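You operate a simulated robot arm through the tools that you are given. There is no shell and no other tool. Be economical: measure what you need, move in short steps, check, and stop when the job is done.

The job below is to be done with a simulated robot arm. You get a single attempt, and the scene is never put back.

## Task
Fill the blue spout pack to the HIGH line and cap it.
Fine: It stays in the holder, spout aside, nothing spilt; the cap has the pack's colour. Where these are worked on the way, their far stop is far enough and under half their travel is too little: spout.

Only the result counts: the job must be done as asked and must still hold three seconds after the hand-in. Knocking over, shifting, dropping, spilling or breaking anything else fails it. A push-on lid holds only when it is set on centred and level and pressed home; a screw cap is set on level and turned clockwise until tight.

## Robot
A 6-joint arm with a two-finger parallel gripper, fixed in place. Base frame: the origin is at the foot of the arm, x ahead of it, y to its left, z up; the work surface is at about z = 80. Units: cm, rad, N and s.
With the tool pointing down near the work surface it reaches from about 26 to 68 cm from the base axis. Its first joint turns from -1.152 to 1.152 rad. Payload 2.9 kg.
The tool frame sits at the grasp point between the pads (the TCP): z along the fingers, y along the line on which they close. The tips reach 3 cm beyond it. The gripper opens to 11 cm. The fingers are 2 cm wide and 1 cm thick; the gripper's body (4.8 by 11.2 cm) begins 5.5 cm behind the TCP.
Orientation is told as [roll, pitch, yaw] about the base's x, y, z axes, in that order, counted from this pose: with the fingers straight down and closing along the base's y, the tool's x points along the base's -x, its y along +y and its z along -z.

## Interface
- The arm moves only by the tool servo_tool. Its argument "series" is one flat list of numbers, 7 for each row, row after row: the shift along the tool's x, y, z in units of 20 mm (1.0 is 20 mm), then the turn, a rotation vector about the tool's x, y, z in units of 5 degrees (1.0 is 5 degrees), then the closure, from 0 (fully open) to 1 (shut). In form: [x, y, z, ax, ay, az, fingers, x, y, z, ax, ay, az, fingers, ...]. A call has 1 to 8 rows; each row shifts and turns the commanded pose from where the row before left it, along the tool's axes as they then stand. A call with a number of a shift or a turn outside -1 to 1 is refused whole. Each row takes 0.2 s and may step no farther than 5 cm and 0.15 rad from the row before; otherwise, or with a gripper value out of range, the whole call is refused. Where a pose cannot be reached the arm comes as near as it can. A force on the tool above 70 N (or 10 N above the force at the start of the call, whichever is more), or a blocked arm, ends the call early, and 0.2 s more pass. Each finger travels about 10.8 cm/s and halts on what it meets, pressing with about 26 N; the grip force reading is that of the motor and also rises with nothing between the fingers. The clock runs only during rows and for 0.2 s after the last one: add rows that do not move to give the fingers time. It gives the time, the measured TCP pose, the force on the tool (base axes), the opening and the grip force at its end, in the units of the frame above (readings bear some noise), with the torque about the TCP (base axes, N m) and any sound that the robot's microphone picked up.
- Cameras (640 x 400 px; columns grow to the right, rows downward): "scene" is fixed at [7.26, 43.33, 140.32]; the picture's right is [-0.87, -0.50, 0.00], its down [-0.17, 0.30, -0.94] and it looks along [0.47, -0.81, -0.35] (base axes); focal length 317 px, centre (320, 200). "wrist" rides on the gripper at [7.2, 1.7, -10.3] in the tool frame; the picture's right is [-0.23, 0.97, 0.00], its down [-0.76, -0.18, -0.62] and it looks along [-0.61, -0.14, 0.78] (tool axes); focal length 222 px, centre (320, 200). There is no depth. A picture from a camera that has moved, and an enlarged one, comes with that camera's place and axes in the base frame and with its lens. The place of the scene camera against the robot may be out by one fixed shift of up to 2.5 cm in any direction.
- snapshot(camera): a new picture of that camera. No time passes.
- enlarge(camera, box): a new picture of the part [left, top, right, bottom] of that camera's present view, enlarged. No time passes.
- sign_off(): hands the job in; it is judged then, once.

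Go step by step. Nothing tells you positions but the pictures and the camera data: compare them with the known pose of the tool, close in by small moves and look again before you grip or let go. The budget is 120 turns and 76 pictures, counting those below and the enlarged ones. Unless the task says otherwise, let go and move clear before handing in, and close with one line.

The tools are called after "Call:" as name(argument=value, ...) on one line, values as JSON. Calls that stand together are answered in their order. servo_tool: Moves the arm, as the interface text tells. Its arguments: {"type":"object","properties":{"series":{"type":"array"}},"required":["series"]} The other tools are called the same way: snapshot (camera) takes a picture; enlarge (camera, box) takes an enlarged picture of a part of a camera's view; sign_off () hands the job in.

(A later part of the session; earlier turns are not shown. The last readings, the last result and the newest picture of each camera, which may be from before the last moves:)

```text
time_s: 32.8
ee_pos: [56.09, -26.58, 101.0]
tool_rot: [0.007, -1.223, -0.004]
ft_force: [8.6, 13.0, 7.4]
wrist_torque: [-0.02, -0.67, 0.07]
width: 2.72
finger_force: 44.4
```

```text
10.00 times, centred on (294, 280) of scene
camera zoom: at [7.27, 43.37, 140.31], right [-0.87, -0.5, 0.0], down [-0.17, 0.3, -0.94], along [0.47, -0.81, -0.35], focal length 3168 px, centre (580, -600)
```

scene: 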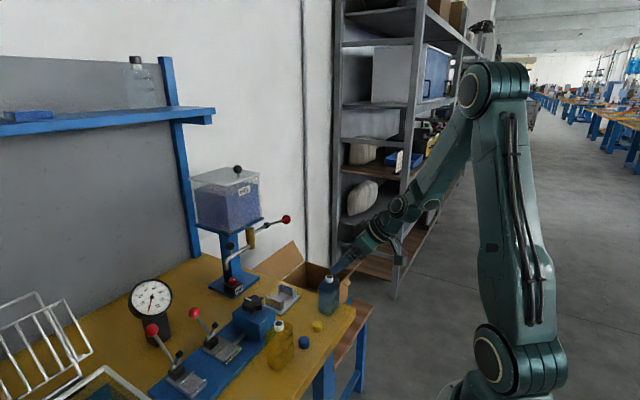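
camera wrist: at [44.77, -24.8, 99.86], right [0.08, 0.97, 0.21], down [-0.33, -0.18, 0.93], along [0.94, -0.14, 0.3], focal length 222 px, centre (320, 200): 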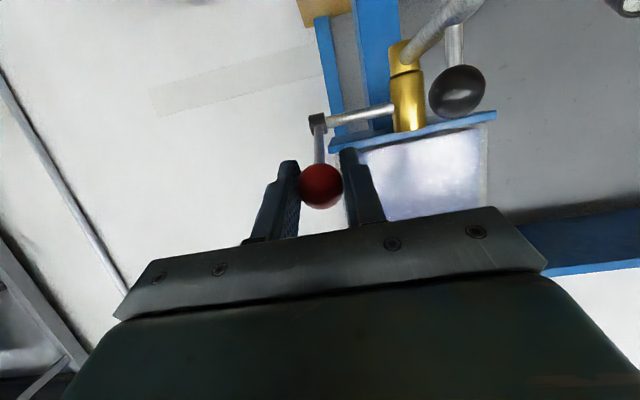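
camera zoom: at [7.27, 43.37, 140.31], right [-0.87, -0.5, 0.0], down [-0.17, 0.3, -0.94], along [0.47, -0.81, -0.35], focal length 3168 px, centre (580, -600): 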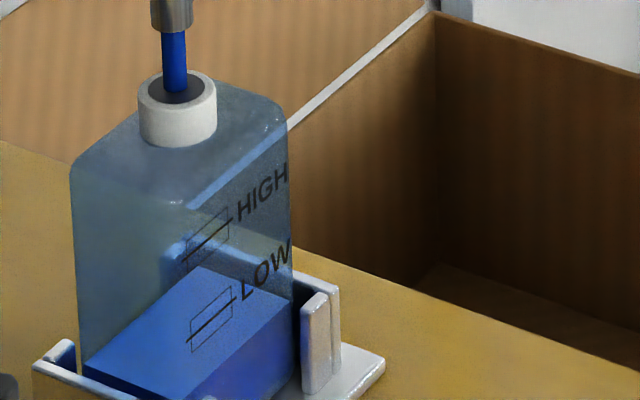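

The rate is about 0.53 cm/s, so HIGH needs around 7 s more. I'll wait about 3.6 s and recheck.

Call:
servo_tool(series=[0, 0, 0, 0, 0, 0, 1, 0, 0, 0, 0, 0, 0, 1, 0, 0, 0, 0, 0, 0, 1, 0, 0, 0, 0, 0, 0, 1, 0, 0, 0, 0, 0, 0, 1, 0, 0, 0, 0, 0, 0, 1, 0, 0, 0, 0, 0, 0, 1, 0, 0, 0, 0, 0, 0, 1])

Call:
servo_tool(series=[0, 0, 0, 0, 0, 0, 1, 0, 0, 0, 0, 0, 0, 1, 0, 0, 0, 0, 0, 0, 1, 0, 0, 0, 0, 0, 0, 1, 0, 0, 0, 0, 0, 0, 1, 0, 0, 0, 0, 0, 0, 1, 0, 0, 0, 0, 0, 0, 1, 0, 0, 0, 0, 0, 0, 1])

Call:
enlarge(camera="scene", box=[270, 260, 318, 300])

```text
time_s: 34.6
ee_pos: [56.09, -26.57, 101.09]
tool_rot: [0.007, -1.226, -0.004]
ft_force: [4.6, 15.5, 3.5]
wrist_torque: [0.0, -0.27, 0.11]
width: 2.69
finger_force: 44.9
```

```text
time_s: 36.4
ee_pos: [56.14, -26.45, 100.97]
tool_rot: [0.006, -1.225, -0.004]
ft_force: [1.2, 17.6, 1.3]
wrist_torque: [-0.03, -0.01, 0.11]
width: 2.72
finger_force: 45.3
```

```text
10.00 times, centred on (294, 280) of scene
camera zoom: at [7.26, 43.38, 140.3], right [-0.87, -0.5, 0.0], down [-0.17, 0.3, -0.94], along [0.47, -0.81, -0.35], focal length 3168 px, centre (580, -600)
```

zoom: 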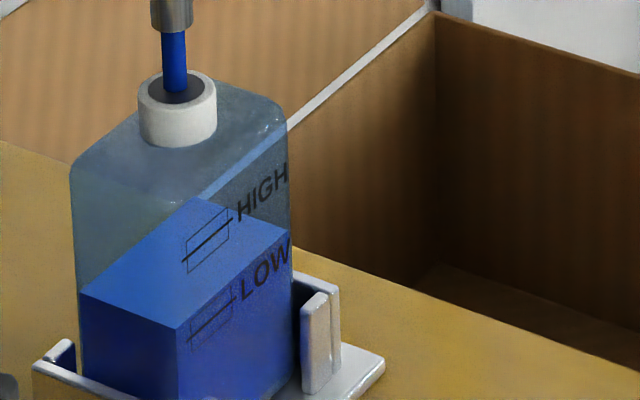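

The level is above LOW, with about 63 px (3.1 s) to HIGH. I'll wait 1.8 s and look.

Call:
servo_tool(series=[0, 0, 0, 0, 0, 0, 1, 0, 0, 0, 0, 0, 0, 1, 0, 0, 0, 0, 0, 0, 1, 0, 0, 0, 0, 0, 0, 1, 0, 0, 0, 0, 0, 0, 1, 0, 0, 0, 0, 0, 0, 1, 0, 0, 0, 0, 0, 0, 1, 0, 0, 0, 0, 0, 0, 1])

Call:
enlarge(camera="scene", box=[270, 260, 318, 300])

```text
time_s: 38.2
ee_pos: [56.12, -26.55, 101.08]
tool_rot: [0.002, -1.223, -0.002]
ft_force: [-2.9, 20.4, -0.4]
wrist_torque: [-0.02, 0.18, 0.17]
width: 2.67
finger_force: 45.2
```

```text
10.00 times, centred on (294, 280) of scene
camera zoom: at [7.26, 43.39, 140.3], right [-0.87, -0.5, 0.0], down [-0.17, 0.3, -0.94], along [0.47, -0.81, -0.35], focal length 3168 px, centre (580, -600)
```

zoom: 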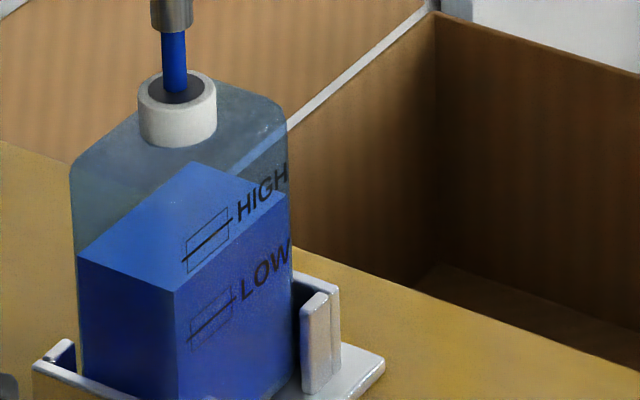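

About 23 px remain. I'll hold 0.4 s more and then return the lever up to its closed stop in the same call.

Call:
servo_tool(series=[0, 0, 0, 0, 0, 0, 1, 0, 0, 0, 0, 0, 0, 1, -0.35, 0, 0.02, 0, 0, 0, 1, -0.35, 0, 0.02, 0, 0, 0, 1, -0.35, 0, 0.02, 0, 0, 0, 1, -0.2, 0, 0.01, 0, 0, 0, 1])

Call:
enlarge(camera="scene", box=[270, 260, 318, 300])

```text
time_s: 39.6
ee_pos: [56.76, -26.48, 103.06]
tool_rot: [0.009, -1.216, -0.004]
ft_force: [-8.8, 14.0, -12.8]
wrist_torque: [-0.04, 1.32, 0.11]
width: 2.69
finger_force: 44.9
```

```text
10.00 times, centred on (294, 280) of scene
camera zoom: at [7.26, 43.36, 140.31], right [-0.87, -0.5, 0.0], down [-0.17, 0.3, -0.94], along [0.47, -0.81, -0.35], focal length 3168 px, centre (580, -600)
```

zoom: 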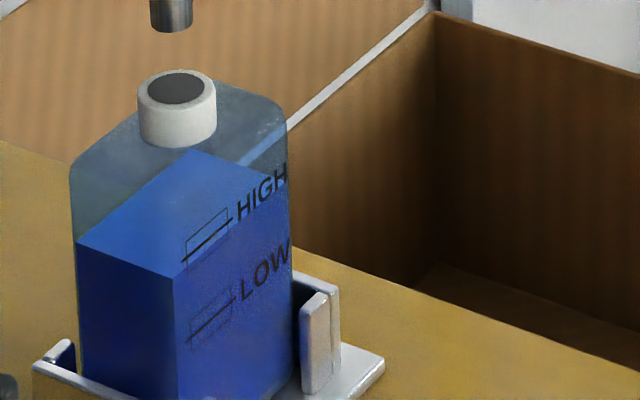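

The flow has stopped about 9 px below the HIGH line, inside the band but low. I'll give one brief pulse to top it up.

Call:
servo_tool(series=[0.6, 0, -0.035, 0, 0, 0, 1, 0.6, 0, -0.035, 0, 0, 0, 1, -0.35, 0, 0.02, 0, 0, 0, 1, -0.35, 0, 0.02, 0, 0, 0, 1, -0.35, 0, 0.02, 0, 0, 0, 1, -0.2, 0, 0.01, 0, 0, 0, 1])

Call:
enlarge(camera="scene", box=[270, 260, 318, 300])

```text
time_s: 41.0
ee_pos: [56.81, -26.49, 103.13]
tool_rot: [0.006, -1.214, -0.006]
ft_force: [-5.7, 9.6, -13.4]
wrist_torque: [-0.03, 1.33, 0.07]
width: 2.74
finger_force: 45.3
```

```text
10.00 times, centred on (294, 280) of scene
camera zoom: at [7.27, 43.34, 140.31], right [-0.87, -0.5, 0.0], down [-0.17, 0.3, -0.94], along [0.47, -0.81, -0.35], focal length 3168 px, centre (580, -600)
```

zoom: 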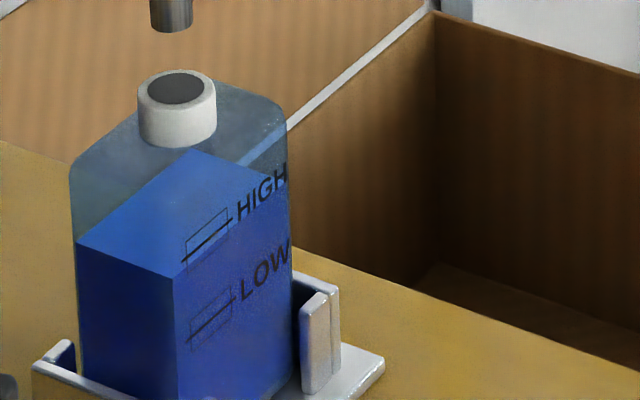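

That pulse was too short. I'll repeat with a 0.4 s hold.

Call:
servo_tool(series=[0.6, 0, -0.035, 0, 0, 0, 1, 0.6, 0, -0.035, 0, 0, 0, 1, 0, 0, 0, 0, 0, 0, 1, 0, 0, 0, 0, 0, 0, 1, -0.35, 0, 0.02, 0, 0, 0, 1, -0.35, 0, 0.02, 0, 0, 0, 1, -0.35, 0, 0.02, 0, 0, 0, 1, -0.2, 0, 0.01, 0, 0, 0, 1])

Call:
enlarge(camera="scene", box=[270, 260, 318, 300])

```text
time_s: 42.8
ee_pos: [56.89, -26.51, 103.2]
tool_rot: [0.012, -1.214, -0.007]
ft_force: [-10.2, 14.7, -12.1]
wrist_torque: [-0.07, 1.25, 0.13]
width: 2.7
finger_force: 44.8
```

```text
10.00 times, centred on (294, 280) of scene
camera zoom: at [7.26, 43.36, 140.31], right [-0.87, -0.5, 0.0], down [-0.17, 0.3, -0.94], along [0.47, -0.81, -0.35], focal length 3168 px, centre (580, -600)
```

zoom: 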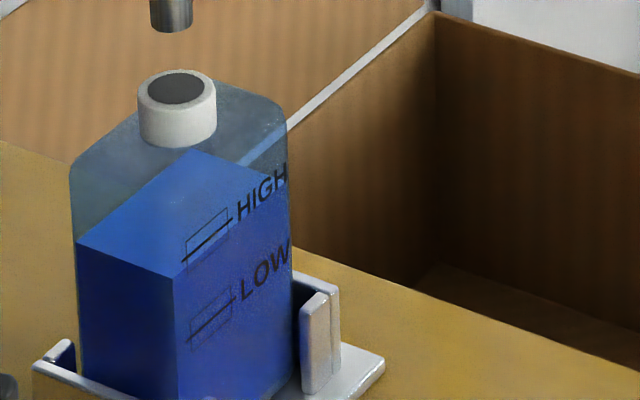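

Slack in the arm kept the valve from opening. I'll push a bit deeper and check the stream.

Call:
servo_tool(series=[0.72, 0, -0.04, 0, 0, 0, 1, 0.72, 0, -0.04, 0, 0, 0, 1])

Call:
enlarge(camera="scene", box=[270, 260, 318, 300])

```text
time_s: 43.4
ee_pos: [56.19, -26.48, 101.15]
tool_rot: [-0.005, -1.234, 0.007]
ft_force: [10.1, 12.3, 13.1]
wrist_torque: [-0.02, -1.26, 0.05]
width: 2.75
finger_force: 45.1
```

```text
10.00 times, centred on (294, 280) of scene
camera zoom: at [7.26, 43.37, 140.31], right [-0.87, -0.5, 0.0], down [-0.17, 0.3, -0.94], along [0.47, -0.81, -0.35], focal length 3168 px, centre (580, -600)
```

zoom: 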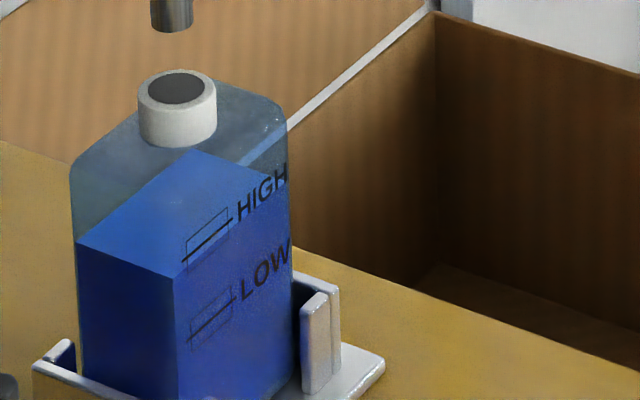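

It's just short of opening. I'll nudge farther.

Call:
servo_tool(series=[0.12, 0, 0, 0, 0, 0, 1])

Call:
enlarge(camera="scene", box=[270, 260, 318, 300])

```text
time_s: 43.8
ee_pos: [56.02, -26.54, 100.76]
tool_rot: [0.005, -1.228, -0.003]
ft_force: [10.8, 9.8, 13.5]
wrist_torque: [-0.03, -1.23, 0.07]
width: 2.71
finger_force: 44.9
```

```text
10.00 times, centred on (294, 280) of scene
camera zoom: at [7.27, 43.37, 140.31], right [-0.87, -0.5, 0.0], down [-0.17, 0.3, -0.94], along [0.47, -0.81, -0.35], focal length 3168 px, centre (580, -600)
```

zoom: 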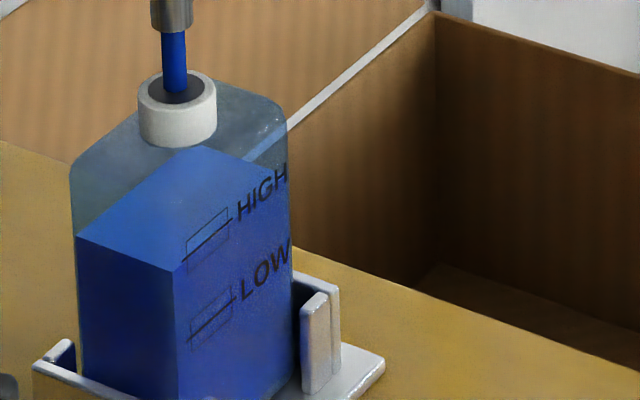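

The level is now almost at HIGH. I'll close right away.

Call:
servo_tool(series=[-0.6, 0, 0.03, 0, 0, 0, 1, -0.6, 0, 0.03, 0, 0, 0, 1, -0.36, 0, 0.02, 0, 0, 0, 1, -0.05, 0, 0, 0, 0, 0, 1])

Call:
enlarge(camera="scene", box=[270, 260, 318, 300])

```text
time_s: 44.8
ee_pos: [56.92, -26.63, 103.12]
tool_rot: [0.015, -1.21, -0.009]
ft_force: [-5.5, 15.9, -21.1]
wrist_torque: [-0.13, 1.11, 0.12]
width: 2.69
finger_force: 45.0
```

```text
10.00 times, centred on (294, 280) of scene
camera zoom: at [7.29, 43.36, 140.31], right [-0.87, -0.5, 0.0], down [-0.17, 0.3, -0.94], along [0.47, -0.81, -0.35], focal length 3168 px, centre (580, -600)
```

zoom: 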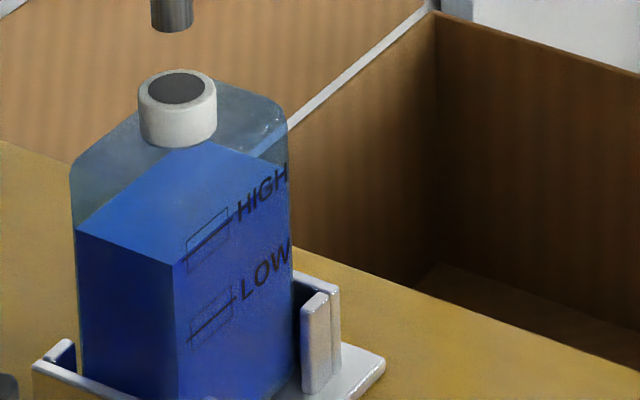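

The level is on the HIGH line and the valve is shut against its stop. I'll release the lever and back away.

Call:
servo_tool(series=[0.1, 0, 0, 0, 0, 0, 0.8, 0, 0, 0, 0, 0, 0, 0.545, 0, 0, 0, 0, 0, 0, 0.545, 0.363, 0, -1, 0, 0, 0, 0.545, 0.363, 0, -1, 0, 0, 0, 0.545, 0.363, 0, -1, 0, 0, 0, 0.545, 0.363, 0, -1, 0, 0, 0, 0.545])

Call:
servo_tool(series=[0.45, 0.9, 0.15, 0, 0, 0, 0.545, 0.45, 0.9, 0.15, 0, 0, 0, 0.545, 0.45, 0.9, 0.15, 0, 0, 0, 0.545, 0.45, 0.9, 0.15, 0, 0, 0, 0.545])

Call:
enlarge(camera="wrist", box=[200, 0, 440, 220])

Call:
enlarge(camera="scene", box=[200, 200, 328, 310])

```text
time_s: 46.4
ee_pos: [48.44, -26.6, 103.3]
tool_rot: [0.001, -1.224, -0.001]
ft_force: [0.8, -0.5, 0.2]
wrist_torque: [0.0, -0.03, 0.0]
width: 4.99
finger_force: 0.0
```

```text
time_s: 47.4
ee_pos: [48.39, -19.24, 99.67]
tool_rot: [0.0, -1.225, -0.001]
ft_force: [0.7, 0.3, -0.1]
wrist_torque: [0.0, 0.0, -0.01]
width: 5.0
finger_force: 0.0
```

```text
1.82 times, centred on (320, 110) of wrist
camera zoom: at [36.16, -17.63, 96.24], right [0.08, 0.97, 0.21], down [-0.33, -0.18, 0.93], along [0.94, -0.14, 0.3], focal length 404 px, centre (320, 364)
```

zoom: 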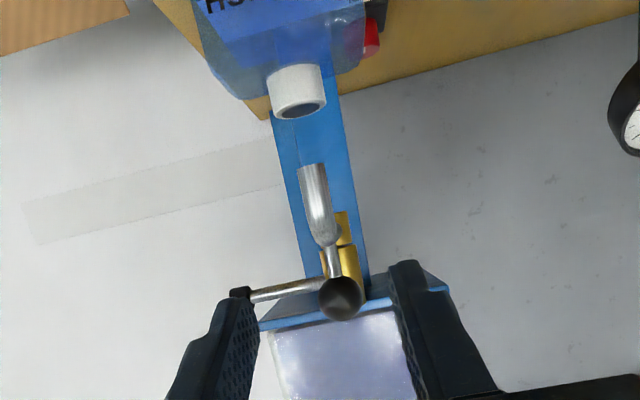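

```text
3.64 times, centred on (264, 255) of scene
camera zoom: at [7.26, 43.33, 140.32], right [-0.87, -0.5, 0.0], down [-0.17, 0.3, -0.94], along [0.47, -0.81, -0.35], focal length 1152 px, centre (524, 0)
```

zoom: 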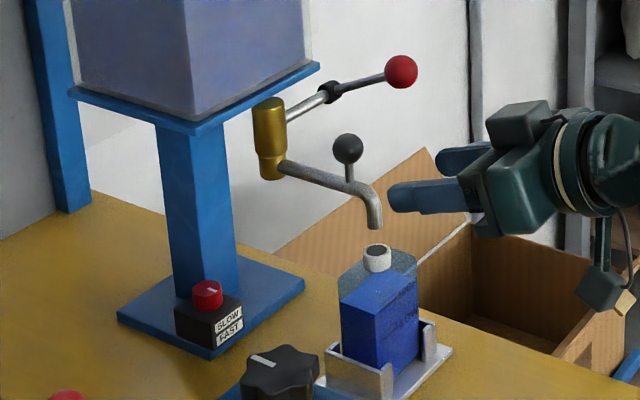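

I'll grip the knob again to swing the spout back aside.

Call:
servo_tool(series=[-0.363, 0.03, 1, 0, 0, 0, 0.545, -0.363, 0.03, 1, 0, 0, 0, 0.545, -0.363, 0.03, 1, 0, 0, 0, 0.545, -0.363, 0.03, 1, 0, 0, 0, 0.545, 0, 0, 0, 0, 0, 0, 1, 0, 0, 0, 0, 0, 0, 1, 0, 0, 0, 0, 0, 0, 1])

```text
time_s: 49.0
ee_pos: [57.04, -19.1, 99.5]
tool_rot: [0.005, -1.223, 0.0]
ft_force: [-1.3, 8.4, 2.2]
wrist_torque: [0.05, 0.2, 0.08]
width: 2.31
finger_force: 44.8
```

Call:
servo_tool(series=[-0.026, 0.776, 0.072, 0, 0, 0, 1, -0.077, 0.746, 0.212, 0, 0, 0, 1, -0.115, 0.72, 0.315, 0, 0, 0, 1, -0.15, 0.65, 0.41, 0, 0, 0, 1])

```text
time_s: 50.0
ee_pos: [58.98, -13.44, 99.54]
tool_rot: [0.0, -1.222, -0.001]
ft_force: [5.1, -11.5, -6.6]
wrist_torque: [0.04, 0.0, -0.42]
width: 2.32
finger_force: 44.6
```

Call:
servo_tool(series=[-0.206, 0.494, 0.566, 0, 0, 0, 1, -0.235, 0.368, 0.646, 0, 0, 0, 1, -0.265, 0.18, 0.73, 0, 0, 0, 1, -0.28, 0.03, 0.76, 0, 0, 0, 1])

Call:
enlarge(camera="scene", box=[200, 200, 328, 310])

```text
time_s: 51.0
ee_pos: [64.49, -11.15, 99.68]
tool_rot: [0.004, -1.221, -0.006]
ft_force: [-31.0, -4.2, 3.7]
wrist_torque: [0.01, -0.05, -0.06]
width: 2.38
finger_force: 44.8
```

```text
3.64 times, centred on (264, 255) of scene
camera zoom: at [7.16, 43.32, 140.33], right [-0.87, -0.5, 0.0], down [-0.17, 0.3, -0.94], along [0.47, -0.81, -0.35], focal length 1152 px, centre (524, 0)
```

zoom: 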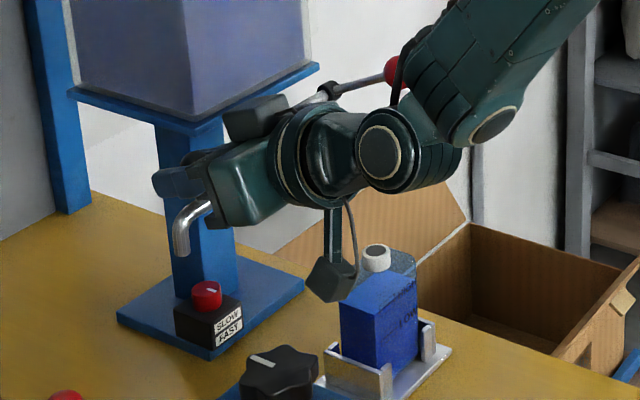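

The spout is back at its aside stop (Fx -31). I'll release and retreat.

Call:
servo_tool(series=[0, 0, -0.1, 0, 0, 0, 0.8, 0, 0, 0, 0, 0, 0, 0.545, 0, 0, 0, 0, 0, 0, 0.545, 0.363, 0, -1, 0, 0, 0, 0.545, 0.363, 0, -1, 0, 0, 0, 0.545, 0.363, 0, -1, 0, 0, 0, 0.545, 0.363, 0, -1, 0, 0, 0, 0.545, 0.363, 0, -1, 0, 0, 0, 0.545])

Call:
servo_tool(series=[0.363, 0, -1, 0, 0, 0, 0.545, 0.363, 0, -1, 0, 0, 0, 0.545, 0.363, 0, -1, 0, 0, 0, 0.545, 0.363, 0, -1, 0, 0, 0, 0.3, 0.363, 0, -1, 0, 0, 0, 0.1, 0.363, 0, -1, 0, 0, 0, 0.1])

Call:
enlarge(camera="scene", box=[200, 200, 328, 310])

```text
time_s: 52.8
ee_pos: [54.02, -11.21, 99.61]
tool_rot: [0.0, -1.224, -0.002]
ft_force: [-0.8, -0.5, 0.0]
wrist_torque: [0.02, -0.02, -0.02]
width: 5.0
finger_force: 0.0
```

```text
time_s: 54.2
ee_pos: [42.06, -11.85, 99.74]
tool_rot: [0.003, -1.223, -0.002]
ft_force: [-0.2, -0.5, -0.3]
wrist_torque: [-0.01, -0.04, 0.01]
width: 9.9
finger_force: 0.1
out of reach, approached as far as the arm can: row 6
```

```text
3.64 times, centred on (264, 255) of scene
camera zoom: at [7.26, 43.33, 140.32], right [-0.87, -0.5, 0.0], down [-0.17, 0.3, -0.94], along [0.47, -0.81, -0.35], focal length 1152 px, centre (524, 0)
```

zoom: 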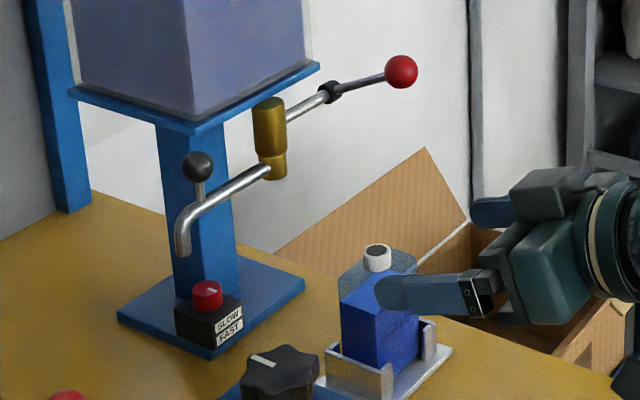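

The spout is aside exactly as at the start and the lever is closed. Now I'll turn the tool back to vertical to fetch the blue cap.

Call:
servo_tool(series=[0, 0, 0, 0, 1, 0, 0, 0, 0, 0, 0, 1, 0, 0, 0, 0, 0, 0, 1, 0, 0, 0, 0, 0, 0, 1, 0, 0, 0, 0, 0, 0, 1, 0, 0, 0, 0, 0, 0, 1, 0, 0, 0, 0, 0, 0, 1, 0, 0, 0, 0, 0, 0, 1, 0, 0])

Call:
servo_tool(series=[0, 0.1, 0, 0, 1, 0, 0, 0, 0.1, 0, 0, 1, 0, 0, 0, 0.1, 0, 0, 1, 0, 0, 0, 0.1, 0, 0, 1, 0, 0, 0, 0.1, 0, 0, 1, 0, 0, 0, 0.1, 0, 0, 1, 0, 0])

Call:
snapshot(camera="wrist")

```text
time_s: 56.0
ee_pos: [42.14, -11.69, 99.74]
tool_rot: [0.004, -0.523, -0.002]
ft_force: [0.2, 0.2, 0.1]
wrist_torque: [-0.02, -0.02, -0.04]
width: 10.97
finger_force: 0.0
```

```text
time_s: 57.4
ee_pos: [42.11, -10.51, 99.7]
tool_rot: [0.0, -0.001, 0.001]
ft_force: [0.5, -1.1, -0.7]
wrist_torque: [-0.01, 0.02, 0.02]
width: 11.01
finger_force: 0.1
```

```text
23 pictures are left
camera wrist: at [34.91, -8.74, 110.03], right [0.23, 0.97, 0.0], down [0.76, -0.18, 0.62], along [0.61, -0.14, -0.78], focal length 222 px, centre (320, 200)
```

wrist: 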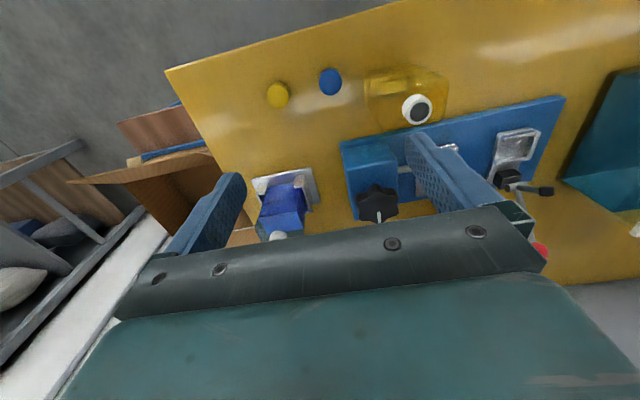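

The blue cap is at about (40.6, -8.6), close to the yellow pack, so I'll yaw the gripper 90° to bring its long side along x.

Call:
servo_tool(series=[0, 0, 0, 0, 0, -1, 0, 0, 0, 0, 0, 0, -1, 0, 0, 0, 0, 0, 0, -1, 0, 0, 0, 0, 0, 0, -1, 0, 0, 0, 0, 0, 0, -1, 0, 0, 0, 0, 0, 0, -1, 0, 0, 0, 0, 0, 0, -1, 0, 0, 0, 0, 0, 0, -1, 0])

Call:
servo_tool(series=[0, 0, 0, 0, 0, -1, 0, 0, 0, 0, 0, 0, -1, 0, 0, 0, 0, 0, 0, -1, 0, 0, 0, 0, 0, 0, -1, 0, 0, 0, 0, 0, 0, -1, 0, 0, 0, 0, 0, 0, -1, 0, 0, 0, 0, 0, 0, -1, 0, 0, 0, 0, 0, 0, -1, 0])

Call:
servo_tool(series=[0, 0, 0, 0, 0, -1, 0.4, 0, 0, 0, 0, 0, -1, 0.5, -0.47, 0.39, 0.9, 0, 0, 0, 0.5, -0.47, 0.39, 0.9, 0, 0, 0, 0.5, 0, 0, 0.9, 0, 0, 0, 0.5])

Call:
snapshot(camera="wrist")

```text
time_s: 59.2
ee_pos: [41.99, -10.46, 99.61]
tool_rot: [0.0, -0.001, 0.699]
ft_force: [-0.1, 0.0, -0.2]
wrist_torque: [0.02, -0.02, 0.0]
width: 11.0
finger_force: 0.0
```

```text
time_s: 61.0
ee_pos: [42.09, -10.47, 99.73]
tool_rot: [0.0, 0.0, 1.397]
ft_force: [-0.6, -0.6, -0.5]
wrist_torque: [0.03, 0.03, -0.01]
width: 10.99
finger_force: 0.1
```

```text
time_s: 62.2
ee_pos: [40.47, -8.63, 94.35]
tool_rot: [-0.001, 0.0, 1.57]
ft_force: [0.2, 1.0, 1.0]
wrist_torque: [0.0, -0.01, -0.03]
width: 5.5
finger_force: 0.0
```

```text
22 pictures are left
camera wrist: at [38.76, -15.79, 104.62], right [-0.97, 0.23, 0.0], down [0.18, 0.76, 0.62], along [0.14, 0.61, -0.78], focal length 222 px, centre (320, 200)
```

wrist: 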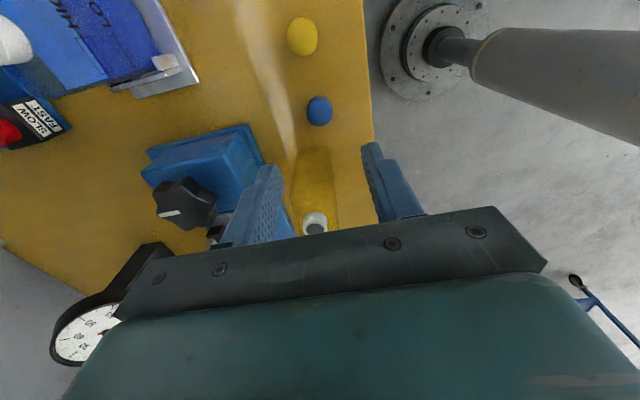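

The cap is right under the gripper at about (40.45, -8.75). I'll descend to grip height with the tips just above the table.

Call:
servo_tool(series=[0.06, 0, 0.9, 0, 0, 0, 0.5, 0, 0, 0.9, 0, 0, 0, 0.5, 0, 0, 0.9, 0, 0, 0, 0.5, 0, 0, 0.9, 0, 0, 0, 0.5, 0, 0, 0.9, 0, 0, 0, 0.5, 0, 0, 0.8, 0, 0, 0, 0.5])

Call:
enlarge(camera="wrist", box=[220, 80, 420, 220])

Call:
enlarge(camera="scene", box=[250, 300, 346, 360])

```text
time_s: 63.6
ee_pos: [40.73, -8.79, 83.86]
tool_rot: [-0.007, 0.0, 1.571]
ft_force: [-7.9, -3.3, 35.1]
wrist_torque: [1.64, -0.62, 0.34]
width: 5.5
finger_force: 0.1
```

```text
2.86 times, centred on (320, 150) of wrist
camera zoom: at [38.91, -15.91, 94.04], right [-0.97, 0.23, -0.01], down [0.17, 0.76, 0.62], along [0.15, 0.61, -0.78], focal length 635 px, centre (320, 343)
```

zoom: 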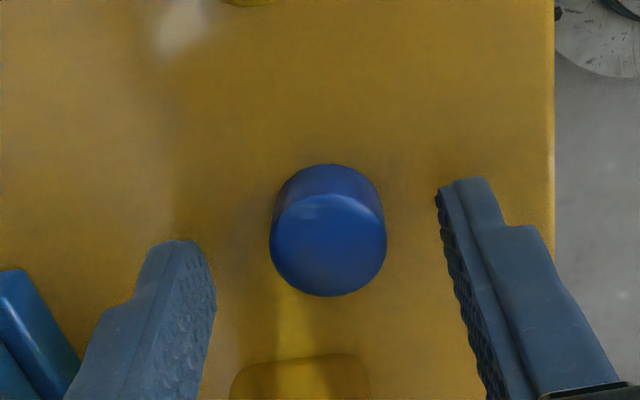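

```text
6.67 times, centred on (298, 330) of scene
camera zoom: at [7.2, 43.33, 140.32], right [-0.87, -0.5, 0.0], down [-0.17, 0.3, -0.94], along [0.47, -0.81, -0.35], focal length 2112 px, centre (467, -667)
```

zoom: 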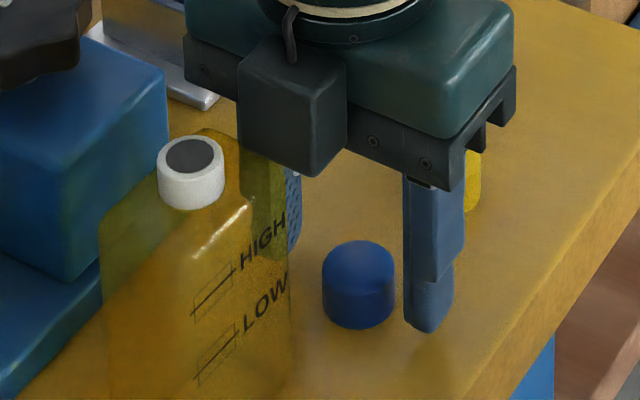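

There's an unexpected 35 N contact, and the torque places it toward the yellow pack: the gripper's side box is touching it. I'll rise straight up at once and check that pack.

Call:
servo_tool(series=[0, 0, -0.6, 0, 0, 0, 0.5, 0, 0, -0.8, 0, 0, 0, 0.3, 0, 0, -0.9, 0, 0, 0, 0, 0, 0, -0.9, 0, 0, 0, 0, 0, 0, -0.9, 0, 0, 0, 0])

Call:
enlarge(camera="scene", box=[120, 260, 360, 400])

```text
time_s: 64.8
ee_pos: [40.54, -8.87, 91.86]
tool_rot: [-0.001, 0.0, 1.571]
ft_force: [-0.8, -0.2, 0.3]
wrist_torque: [0.0, 0.02, -0.03]
width: 11.02
finger_force: 0.1
```

```text
2.67 times, centred on (240, 330) of scene
camera zoom: at [7.26, 43.33, 140.32], right [-0.87, -0.5, 0.0], down [-0.17, 0.3, -0.94], along [0.47, -0.81, -0.35], focal length 845 px, centre (533, -147)
```

zoom: 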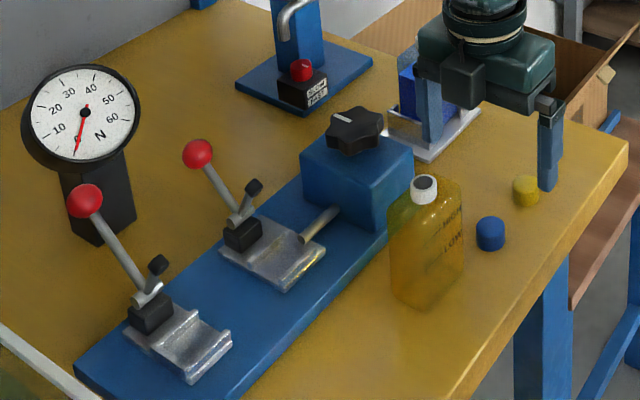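

The yellow pack hasn't moved from its starting place. I'll approach instead at yaw 0, offset about 0.9 cm to -y, so the gripper clears it and closing pulls the cap away. First I'll rise and yaw back.

Call:
servo_tool(series=[0.22, 0, -0.8, 0, 0, 0, 0.5, 0.22, 0, -0.8, 0, 0, 0, 0.5, 0, 0, 0, 0, 0, 1, 0.5, 0, 0, 0, 0, 0, 1, 0.5, 0, 0, 0, 0, 0, 1, 0.5, 0, 0, 0, 0, 0, 1, 0.5, 0, 0, 0, 0, 0, 1, 0.5, 0, 0, 0, 0, 0, 1, 0.5])

Call:
servo_tool(series=[0, 0, 0, 0, 0, 1, 0.5, 0, 0, 0, 0, 0, 1, 0.5, 0, 0, 0, 0, 0, 1, 0.5, 0, 0, 0, 0, 0, 1, 0.5, 0, 0, 0, 0, 0, 1, 0.5, 0, 0, 0, 0, 0, 1, 0.5, 0, 0, 0, 0, 0, 1, 0.5, 0, 0, 0, 0, 0, 1, 0.5])

Call:
servo_tool(series=[0, 0, 0, 0, 0, 1, 0.5, 0, 0, 0, 0, 0, 1, 0.5, 0, 0, 0, 0, 0, 1, 0.5, 0, 0, 0, 0, 0, 1, 0.5, 0, 0, 0.1, 0, 0, 0, 0.5])

Call:
snapshot(camera="wrist")

```text
time_s: 66.6
ee_pos: [40.48, -9.7, 95.06]
tool_rot: [0.001, 0.0, 1.045]
ft_force: [0.2, 0.5, 0.0]
wrist_torque: [0.01, 0.02, 0.01]
width: 5.5
finger_force: 0.0
```

```text
time_s: 68.4
ee_pos: [40.55, -9.54, 95.13]
tool_rot: [0.0, 0.0, 0.349]
ft_force: [-0.6, 0.7, 0.1]
wrist_torque: [0.01, -0.03, 0.01]
width: 5.51
finger_force: 0.1
```

```text
time_s: 69.6
ee_pos: [40.74, -9.62, 94.9]
tool_rot: [0.0, -0.001, -0.001]
ft_force: [-1.2, 0.0, 0.0]
wrist_torque: [-0.01, -0.04, -0.01]
width: 5.52
finger_force: 0.0
```

```text
18 pictures are left
camera wrist: at [33.32, -7.87, 105.19], right [0.23, 0.97, 0.0], down [0.76, -0.18, 0.62], along [0.61, -0.14, -0.78], focal length 222 px, centre (320, 200)
```

wrist: 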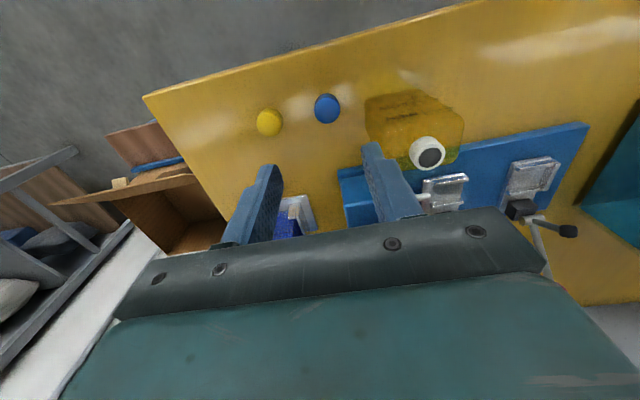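

The cap is at (40.35, -8.7). Both neighbours clear the fingers by about half a centimetre, so I'll descend.

Call:
servo_tool(series=[0.1, 0.05, 0.9, 0, 0, 0, 0.5, 0, 0, 0.9, 0, 0, 0, 0.5, 0, 0, 0.9, 0, 0, 0, 0.5, 0, 0, 0.9, 0, 0, 0, 0.5, 0, 0, 0.9, 0, 0, 0, 0.5])

Call:
servo_tool(series=[0, 0, 0.5, 0, 0, 0, 0.5, 0, 0, 0.5, 0, 0, 0, 0.5])

Call:
enlarge(camera="wrist", box=[220, 80, 420, 220])

```text
time_s: 70.8
ee_pos: [40.53, -9.62, 85.94]
tool_rot: [-0.002, -0.002, -0.001]
ft_force: [-0.1, -0.1, -0.5]
wrist_torque: [0.0, 0.02, 0.01]
width: 5.49
finger_force: 0.1
```

```text
time_s: 71.4
ee_pos: [40.43, -9.6, 84.38]
tool_rot: [0.0, -0.007, -0.001]
ft_force: [-8.8, -3.7, 36.1]
wrist_torque: [2.09, -0.74, 0.38]
width: 5.47
finger_force: 0.0
```

```text
2.86 times, centred on (320, 150) of wrist
camera zoom: at [33.11, -7.89, 94.4], right [0.23, 0.97, 0.0], down [0.76, -0.18, 0.63], along [0.61, -0.14, -0.78], focal length 635 px, centre (320, 343)
```

zoom: 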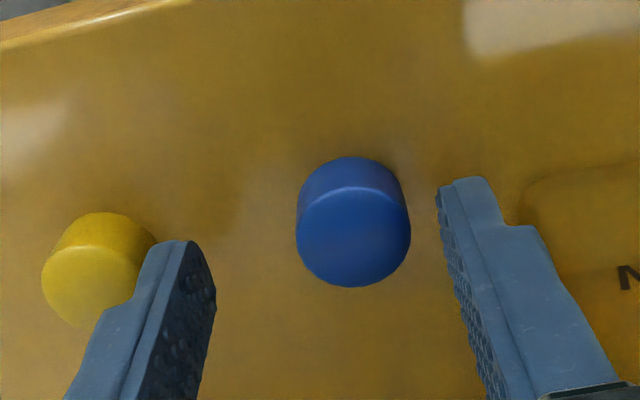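

The gripper body again lands on the yellow pack's shoulder, so a vertical grip won't work here. I'll rise and pick the cap with the tool tilted 30° instead, which keeps the body at x < 39, clear of that pack.

Call:
servo_tool(series=[0, 0, -0.6, 0, 0, 0, 0.5, 0, 0, -0.8, 0, 0, 0, 0.5, 0, 0, -0.8, 0, 0, 0, 0.5, 0, 0, -0.8, 0, 0, 0, 0.5, 0, 0, -0.5, 0, 0, 0, 0.5])

Call:
servo_tool(series=[0, 0.05, 0, 0, -1, 0, 0.5, 0, 0.05, 0, 0, -1, 0, 0.5, 0, 0.05, 0, 0, -1, 0, 0.5, 0, 0, 0, 0, -1, 0, 0.5, 0, 0, 0, 0, -1, 0, 0.5, 0, 0, 0, 0, -1, 0, 0.5])

Call:
enlarge(camera="scene", box=[120, 260, 360, 400])

```text
time_s: 72.6
ee_pos: [40.29, -9.53, 90.92]
tool_rot: [-0.001, 0.0, 0.001]
ft_force: [0.4, 0.5, -0.3]
wrist_torque: [0.01, 0.02, -0.02]
width: 5.52
finger_force: 0.0
```

```text
time_s: 74.0
ee_pos: [40.39, -9.31, 90.98]
tool_rot: [0.0, -0.527, 0.0]
ft_force: [-0.3, 0.7, 0.8]
wrist_torque: [-0.02, 0.02, 0.02]
width: 5.51
finger_force: 0.1
```

```text
2.67 times, centred on (240, 330) of scene
camera zoom: at [7.26, 43.33, 140.32], right [-0.87, -0.5, 0.0], down [-0.17, 0.3, -0.94], along [0.47, -0.81, -0.35], focal length 845 px, centre (533, -147)
```

zoom: 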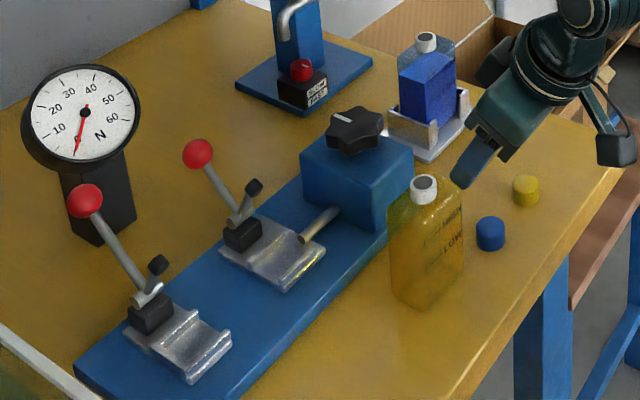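

The yellow pack is still in place. Now down to the cap with the tilted grip, then close.

Call:
servo_tool(series=[0.6, 0, 0.737, 0, 0, 0, 0.5, 0.6, 0, 0.737, 0, 0, 0, 0.5, 0.6, 0, 0.737, 0, 0, 0, 0.5, 0.6, 0, 0.737, 0, 0, 0, 0.5])

Call:
enlarge(camera="wrist", box=[220, 80, 420, 220])

```text
time_s: 75.0
ee_pos: [39.15, -9.29, 83.25]
tool_rot: [0.001, -0.526, 0.001]
ft_force: [-0.2, -0.9, 0.2]
wrist_torque: [0.0, 0.02, -0.01]
width: 5.5
finger_force: 0.0
```

```text
2.86 times, centred on (320, 150) of wrist
camera zoom: at [27.59, -7.55, 88.54], right [0.2, 0.97, 0.11], down [0.35, -0.18, 0.92], along [0.92, -0.14, -0.37], focal length 635 px, centre (320, 343)
```

zoom: 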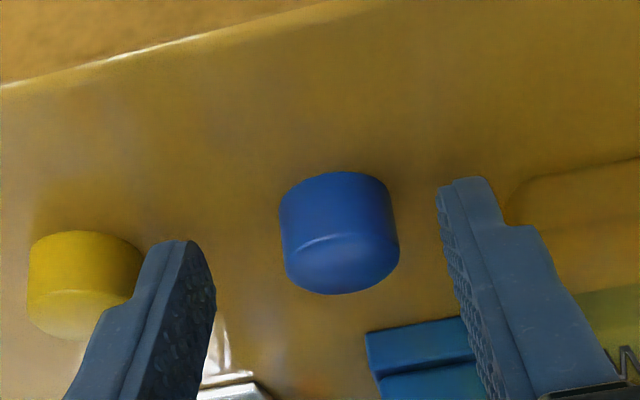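

The cap is centred well enough between the fingers. I'll close, lift, and carry it over to the open spot near y = -22.

Call:
servo_tool(series=[0, 0, 0, 0, 0, 0, 1, 0, 0, 0, 0, 0, 0, 1, 0, 0, 0, 0, 0, 0, 1, 0, 0, 0, 0, 0, 0, 1])

Call:
servo_tool(series=[-0.5, 0, -0.866, 0, 0, 0, 1, -0.5, 0, -0.866, 0, 0, 0, 1, -0.5, 0, -0.866, 0, 0, 0, 1, 0, -1, 0, 0, 0, 0, 1, 0, -1, 0, 0, 0, 0, 1, 0, -1, 0, 0, 0, 0, 1, 0, -1, 0, 0, 0, 0, 1, 0, -1, 0, 0, 0, 0, 1])

Call:
snapshot(camera="wrist")

```text
time_s: 76.0
ee_pos: [39.1, -9.27, 83.35]
tool_rot: [-0.002, -0.526, 0.0]
ft_force: [-0.2, -0.4, -0.5]
wrist_torque: [-0.01, 0.01, -0.01]
width: 1.67
finger_force: 25.9
```

```text
time_s: 77.8
ee_pos: [39.2, -19.17, 89.31]
tool_rot: [0.001, -0.525, 0.0]
ft_force: [-0.1, -0.4, 0.7]
wrist_torque: [0.0, 0.0, -0.01]
width: 1.67
finger_force: 25.9
```

```text
14 pictures are left
camera wrist: at [27.73, -17.5, 94.53], right [0.2, 0.97, 0.11], down [0.35, -0.18, 0.92], along [0.92, -0.14, -0.37], focal length 222 px, centre (320, 200)
```

wrist: 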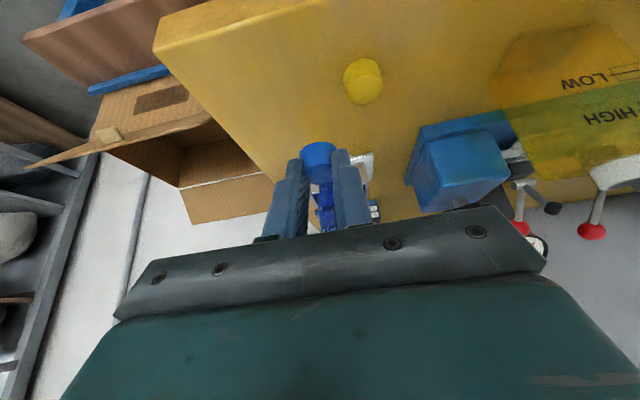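

The cap is held near its rim (width 1.67), so I'll set it down at the open spot and regrip it vertically.

Call:
servo_tool(series=[-0.2, -0.55, 0.115, 0, 0, 0, 1, -0.2, -0.55, 0.115, 0, 0, 0, 1, 0.35, -0.5, 0.606, 0, 0, 0, 1, 0.5, 0, 0.866, 0, 0, 0, 1, 0.5, 0, 0.866, 0, 0, 0, 1, 0.12, 0, 0.21, 0, 0, 0, 1])

Call:
enlarge(camera="wrist", box=[220, 80, 420, 220])

```text
time_s: 79.2
ee_pos: [40.08, -22.55, 83.33]
tool_rot: [-0.001, -0.525, 0.0]
ft_force: [0.9, 0.8, 0.6]
wrist_torque: [0.03, -0.01, 0.0]
width: 1.68
finger_force: 26.1
```

```text
2.86 times, centred on (320, 150) of wrist
camera zoom: at [28.57, -20.7, 88.67], right [0.2, 0.97, 0.11], down [0.35, -0.18, 0.92], along [0.92, -0.14, -0.37], focal length 635 px, centre (320, 343)
```

zoom: 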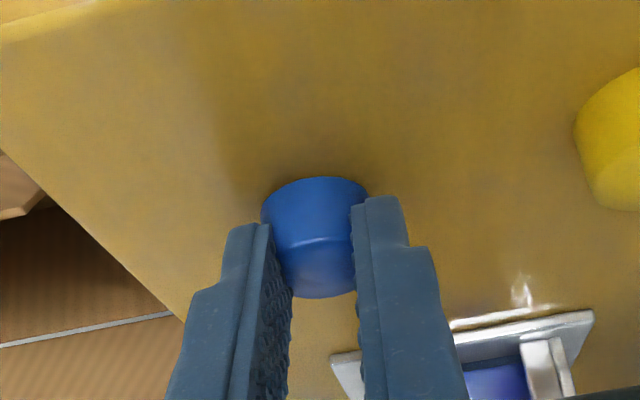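

Call:
servo_tool(series=[0.02, 0, 0.04, 0, 0, 0, 1, 0, 0, 0, 0, 0, 0, 0.8, 0, 0, 0, 0, 0, 0, 0.5, 0, 0, 0, 0, 0, 0, 0.3, -0.2, 0, -0.9, 0, 0, 0, 0.3, -0.3, 0, -0.9, 0, 0, 0, 0.3, -0.3, 0, -0.9, 0, 0, 0, 0.3, -0.3, 0, -0.9, 0, 0, 0, 0.3])

Call:
servo_tool(series=[0, 0, 0, 0, 1, 0, 0.3, 0, 0, 0, 0, 1, 0, 0.3, 0, 0, 0, 0, 1, 0, 0.3, 0, 0, 0, 0, 1, 0, 0.3, 0, 0, 0, 0, 1, 0, 0.3, 0, 0, 0, 0, 1, 0, 0.3])

Call:
snapshot(camera="wrist")

```text
time_s: 81.0
ee_pos: [38.39, -22.5, 90.62]
tool_rot: [0.002, -0.524, 0.0]
ft_force: [0.2, 1.7, -0.5]
wrist_torque: [0.02, -0.01, -0.01]
width: 7.67
finger_force: 0.1
```

```text
time_s: 82.4
ee_pos: [38.29, -22.4, 90.79]
tool_rot: [-0.001, -0.001, 0.001]
ft_force: [-0.5, 0.7, -0.5]
wrist_torque: [-0.01, 0.01, -0.02]
width: 7.68
finger_force: 0.0
```

```text
12 pictures are left
camera wrist: at [31.05, -20.66, 101.03], right [0.23, 0.97, 0.0], down [0.76, -0.18, 0.62], along [0.61, -0.14, -0.78], focal length 222 px, centre (320, 200)
```

wrist: 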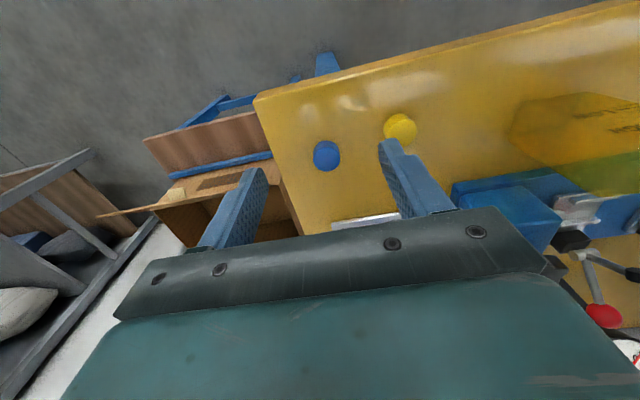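

The cap now stands at (41.2, -22.3), free of neighbours. I'll centre above it and descend vertically.

Call:
servo_tool(series=[-0.73, 0.03, 0, 0, 0, 0, 0.45, -0.73, 0.03, 0, 0, 0, 0, 0.45, 0, 0, 0.9, 0, 0, 0, 0.45, 0, 0, 0.9, 0, 0, 0, 0.45, 0, 0, 0.9, 0, 0, 0, 0.45, 0, 0, 0.8, 0, 0, 0, 0.45])

Call:
enlarge(camera="wrist", box=[220, 80, 420, 220])

```text
time_s: 83.8
ee_pos: [41.24, -22.25, 83.8]
tool_rot: [0.0, -0.004, 0.0]
ft_force: [0.7, 0.1, 0.2]
wrist_torque: [0.04, -0.04, -0.01]
width: 6.05
finger_force: 0.0
```

```text
2.86 times, centred on (320, 150) of wrist
camera zoom: at [34.03, -20.56, 93.97], right [0.23, 0.97, 0.0], down [0.76, -0.18, 0.62], along [0.61, -0.14, -0.78], focal length 635 px, centre (320, 343)
```

zoom: 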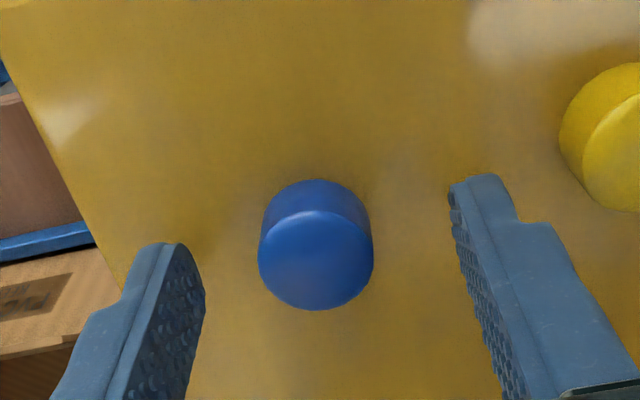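

Call:
servo_tool(series=[0.12, 0, 0.1, 0, 0, 0, 0.45, 0, 0, 0, 0, 0, 0, 1, 0, 0, 0, 0, 0, 0, 1, 0, 0, 0, 0, 0, 0, 1, 0, 0, 0, 0, 0, 0, 1])

Call:
enlarge(camera="wrist", box=[220, 80, 420, 220])

```text
time_s: 85.0
ee_pos: [41.15, -22.23, 83.55]
tool_rot: [0.001, -0.001, -0.002]
ft_force: [0.0, -0.5, 0.2]
wrist_torque: [0.0, -0.05, -0.02]
width: 1.66
finger_force: 26.3
```

```text
2.86 times, centred on (320, 150) of wrist
camera zoom: at [33.79, -20.56, 93.82], right [0.23, 0.97, 0.0], down [0.76, -0.18, 0.62], along [0.61, -0.14, -0.78], focal length 635 px, centre (320, 343)
```

zoom: 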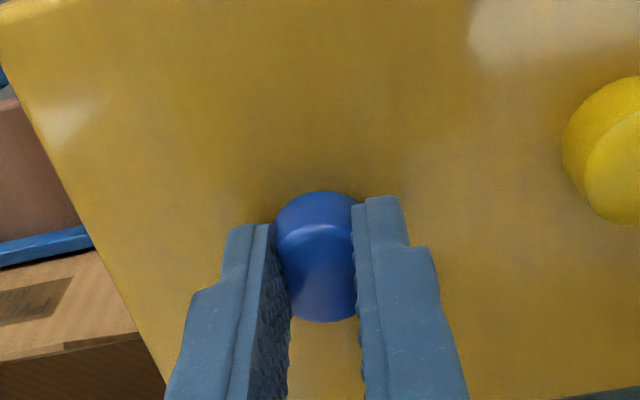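

The cap is held squarely between the pads. I'll lift it high and move above the pack to locate the mouth precisely.

Call:
servo_tool(series=[0, 0, -0.5, 0, 0, 0, 1, 0, 0, -1, 0, 0, 0, 1, 0, 0, -1, 0, 0, 0, 1, 0, 0, -1, 0, 0, 0, 1, 0, 0, -1, 0, 0, 0, 1, 0, 0, -1, 0, 0, 0, 1, 0, 0, -1, 0, 0, 0, 1, 0, 0, -1, 0, 0, 0, 1])

Call:
servo_tool(series=[-0.68, 0.2, -0.59, 0, 0, 0, 1, -0.68, 0.2, -0.59, 0, 0, 0, 1, -0.68, 0.2, -0.59, 0, 0, 0, 1, -0.68, 0.2, -0.59, 0, 0, 0, 1, -0.68, 0.2, -0.59, 0, 0, 0, 1, -0.68, 0.2, -0.59, 0, 0, 0, 1, -0.68, 0.2, -0.59, 0, 0, 0, 1, -0.68, 0.2, -0.59, 0, 0, 0, 1])

Call:
enlarge(camera="wrist", box=[240, 80, 400, 200])

```text
time_s: 86.8
ee_pos: [41.07, -22.22, 98.5]
tool_rot: [-0.001, -0.004, 0.001]
ft_force: [-0.5, -0.2, -0.5]
wrist_torque: [0.0, -0.01, 0.0]
width: 1.66
finger_force: 25.5
```

```text
time_s: 88.6
ee_pos: [52.04, -19.13, 108.06]
tool_rot: [-0.001, 0.001, 0.001]
ft_force: [-0.1, -0.1, 0.3]
wrist_torque: [0.0, -0.02, 0.0]
width: 1.67
finger_force: 26.1
```

```text
3.33 times, centred on (320, 140) of wrist
camera zoom: at [44.79, -17.37, 118.21], right [0.23, 0.97, 0.0], down [0.76, -0.18, 0.62], along [0.61, -0.14, -0.78], focal length 740 px, centre (320, 400)
```

zoom: 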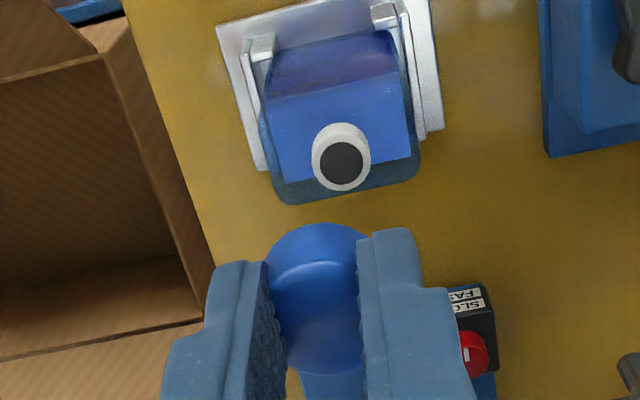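

The mouth is at about (54.8, -18.83, 92) and the cap is centred on the TCP. I'll yaw to +60° to leave room for a clockwise turn while keeping clear of the lever, then move over the mouth.

Call:
servo_tool(series=[0, 0, 0, 0, 0, -1, 1, 0, 0, 0, 0, 0, -1, 1, 0, 0, 0, 0, 0, -1, 1, 0, 0, 0, 0, 0, -1, 1, 0, 0, 0, 0, 0, -1, 1, 0, 0, 0, 0, 0, -1, 1, 0, 0, 0, 0, 0, -1, 1, 0, 0, 0, 0, 0, -1, 1])

Call:
servo_tool(series=[0, 0, 0, 0, 0, -1, 1, 0, 0, 0, 0, 0, -1, 1, 0, 0, 0, 0, 0, -1, 1, 0, 0, 0, 0, 0, -1, 1, -0.41, -0.56, 0, 0, 0, 0, 1, -0.41, -0.56, 0, 0, 0, 0, 1, 0, 0, 0.9, 0, 0, 0, 1, 0, 0, 0.9, 0, 0, 0, 1])

```text
time_s: 90.4
ee_pos: [51.9, -19.08, 108.0]
tool_rot: [0.0, -0.002, 0.699]
ft_force: [0.0, 0.5, 0.2]
wrist_torque: [-0.01, 0.01, 0.01]
width: 2.34
finger_force: 25.9
```

```text
time_s: 92.2
ee_pos: [54.64, -18.66, 104.3]
tool_rot: [0.001, 0.0, 1.047]
ft_force: [0.6, -0.5, 0.1]
wrist_torque: [0.05, -0.02, -0.01]
width: 2.35
finger_force: 26.3
```

The finger gap changed from 1.66 to 2.34 during the turn, so the cap may have shifted. I'll look.

Call:
enlarge(camera="wrist", box=[240, 80, 400, 200])

Call:
enlarge(camera="scene", box=[256, 220, 336, 300])

```text
3.33 times, centred on (320, 140) of wrist
camera zoom: at [49.47, -24.15, 114.59], right [-0.73, 0.68, 0.0], down [0.53, 0.57, 0.62], along [0.43, 0.46, -0.78], focal length 740 px, centre (320, 400)
```

zoom: 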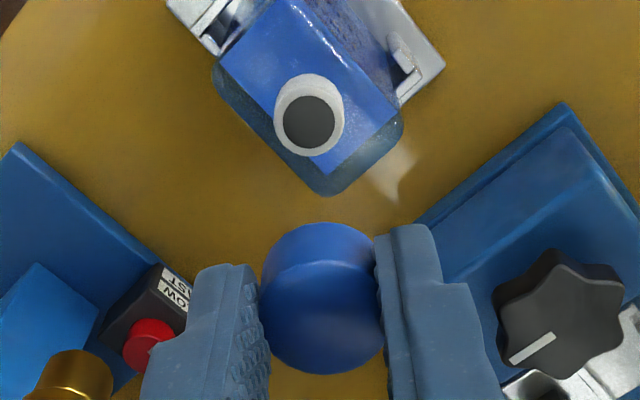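

```text
5.00 times, centred on (296, 260) of scene
camera zoom: at [7.26, 43.33, 140.32], right [-0.87, -0.5, 0.0], down [-0.17, 0.3, -0.94], along [0.47, -0.81, -0.35], focal length 1584 px, centre (440, -100)
```

zoom: 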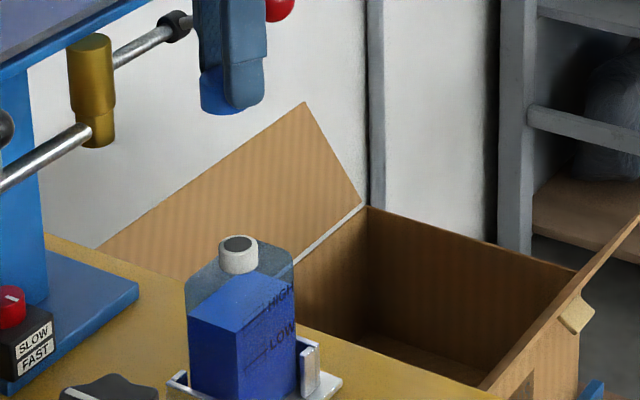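

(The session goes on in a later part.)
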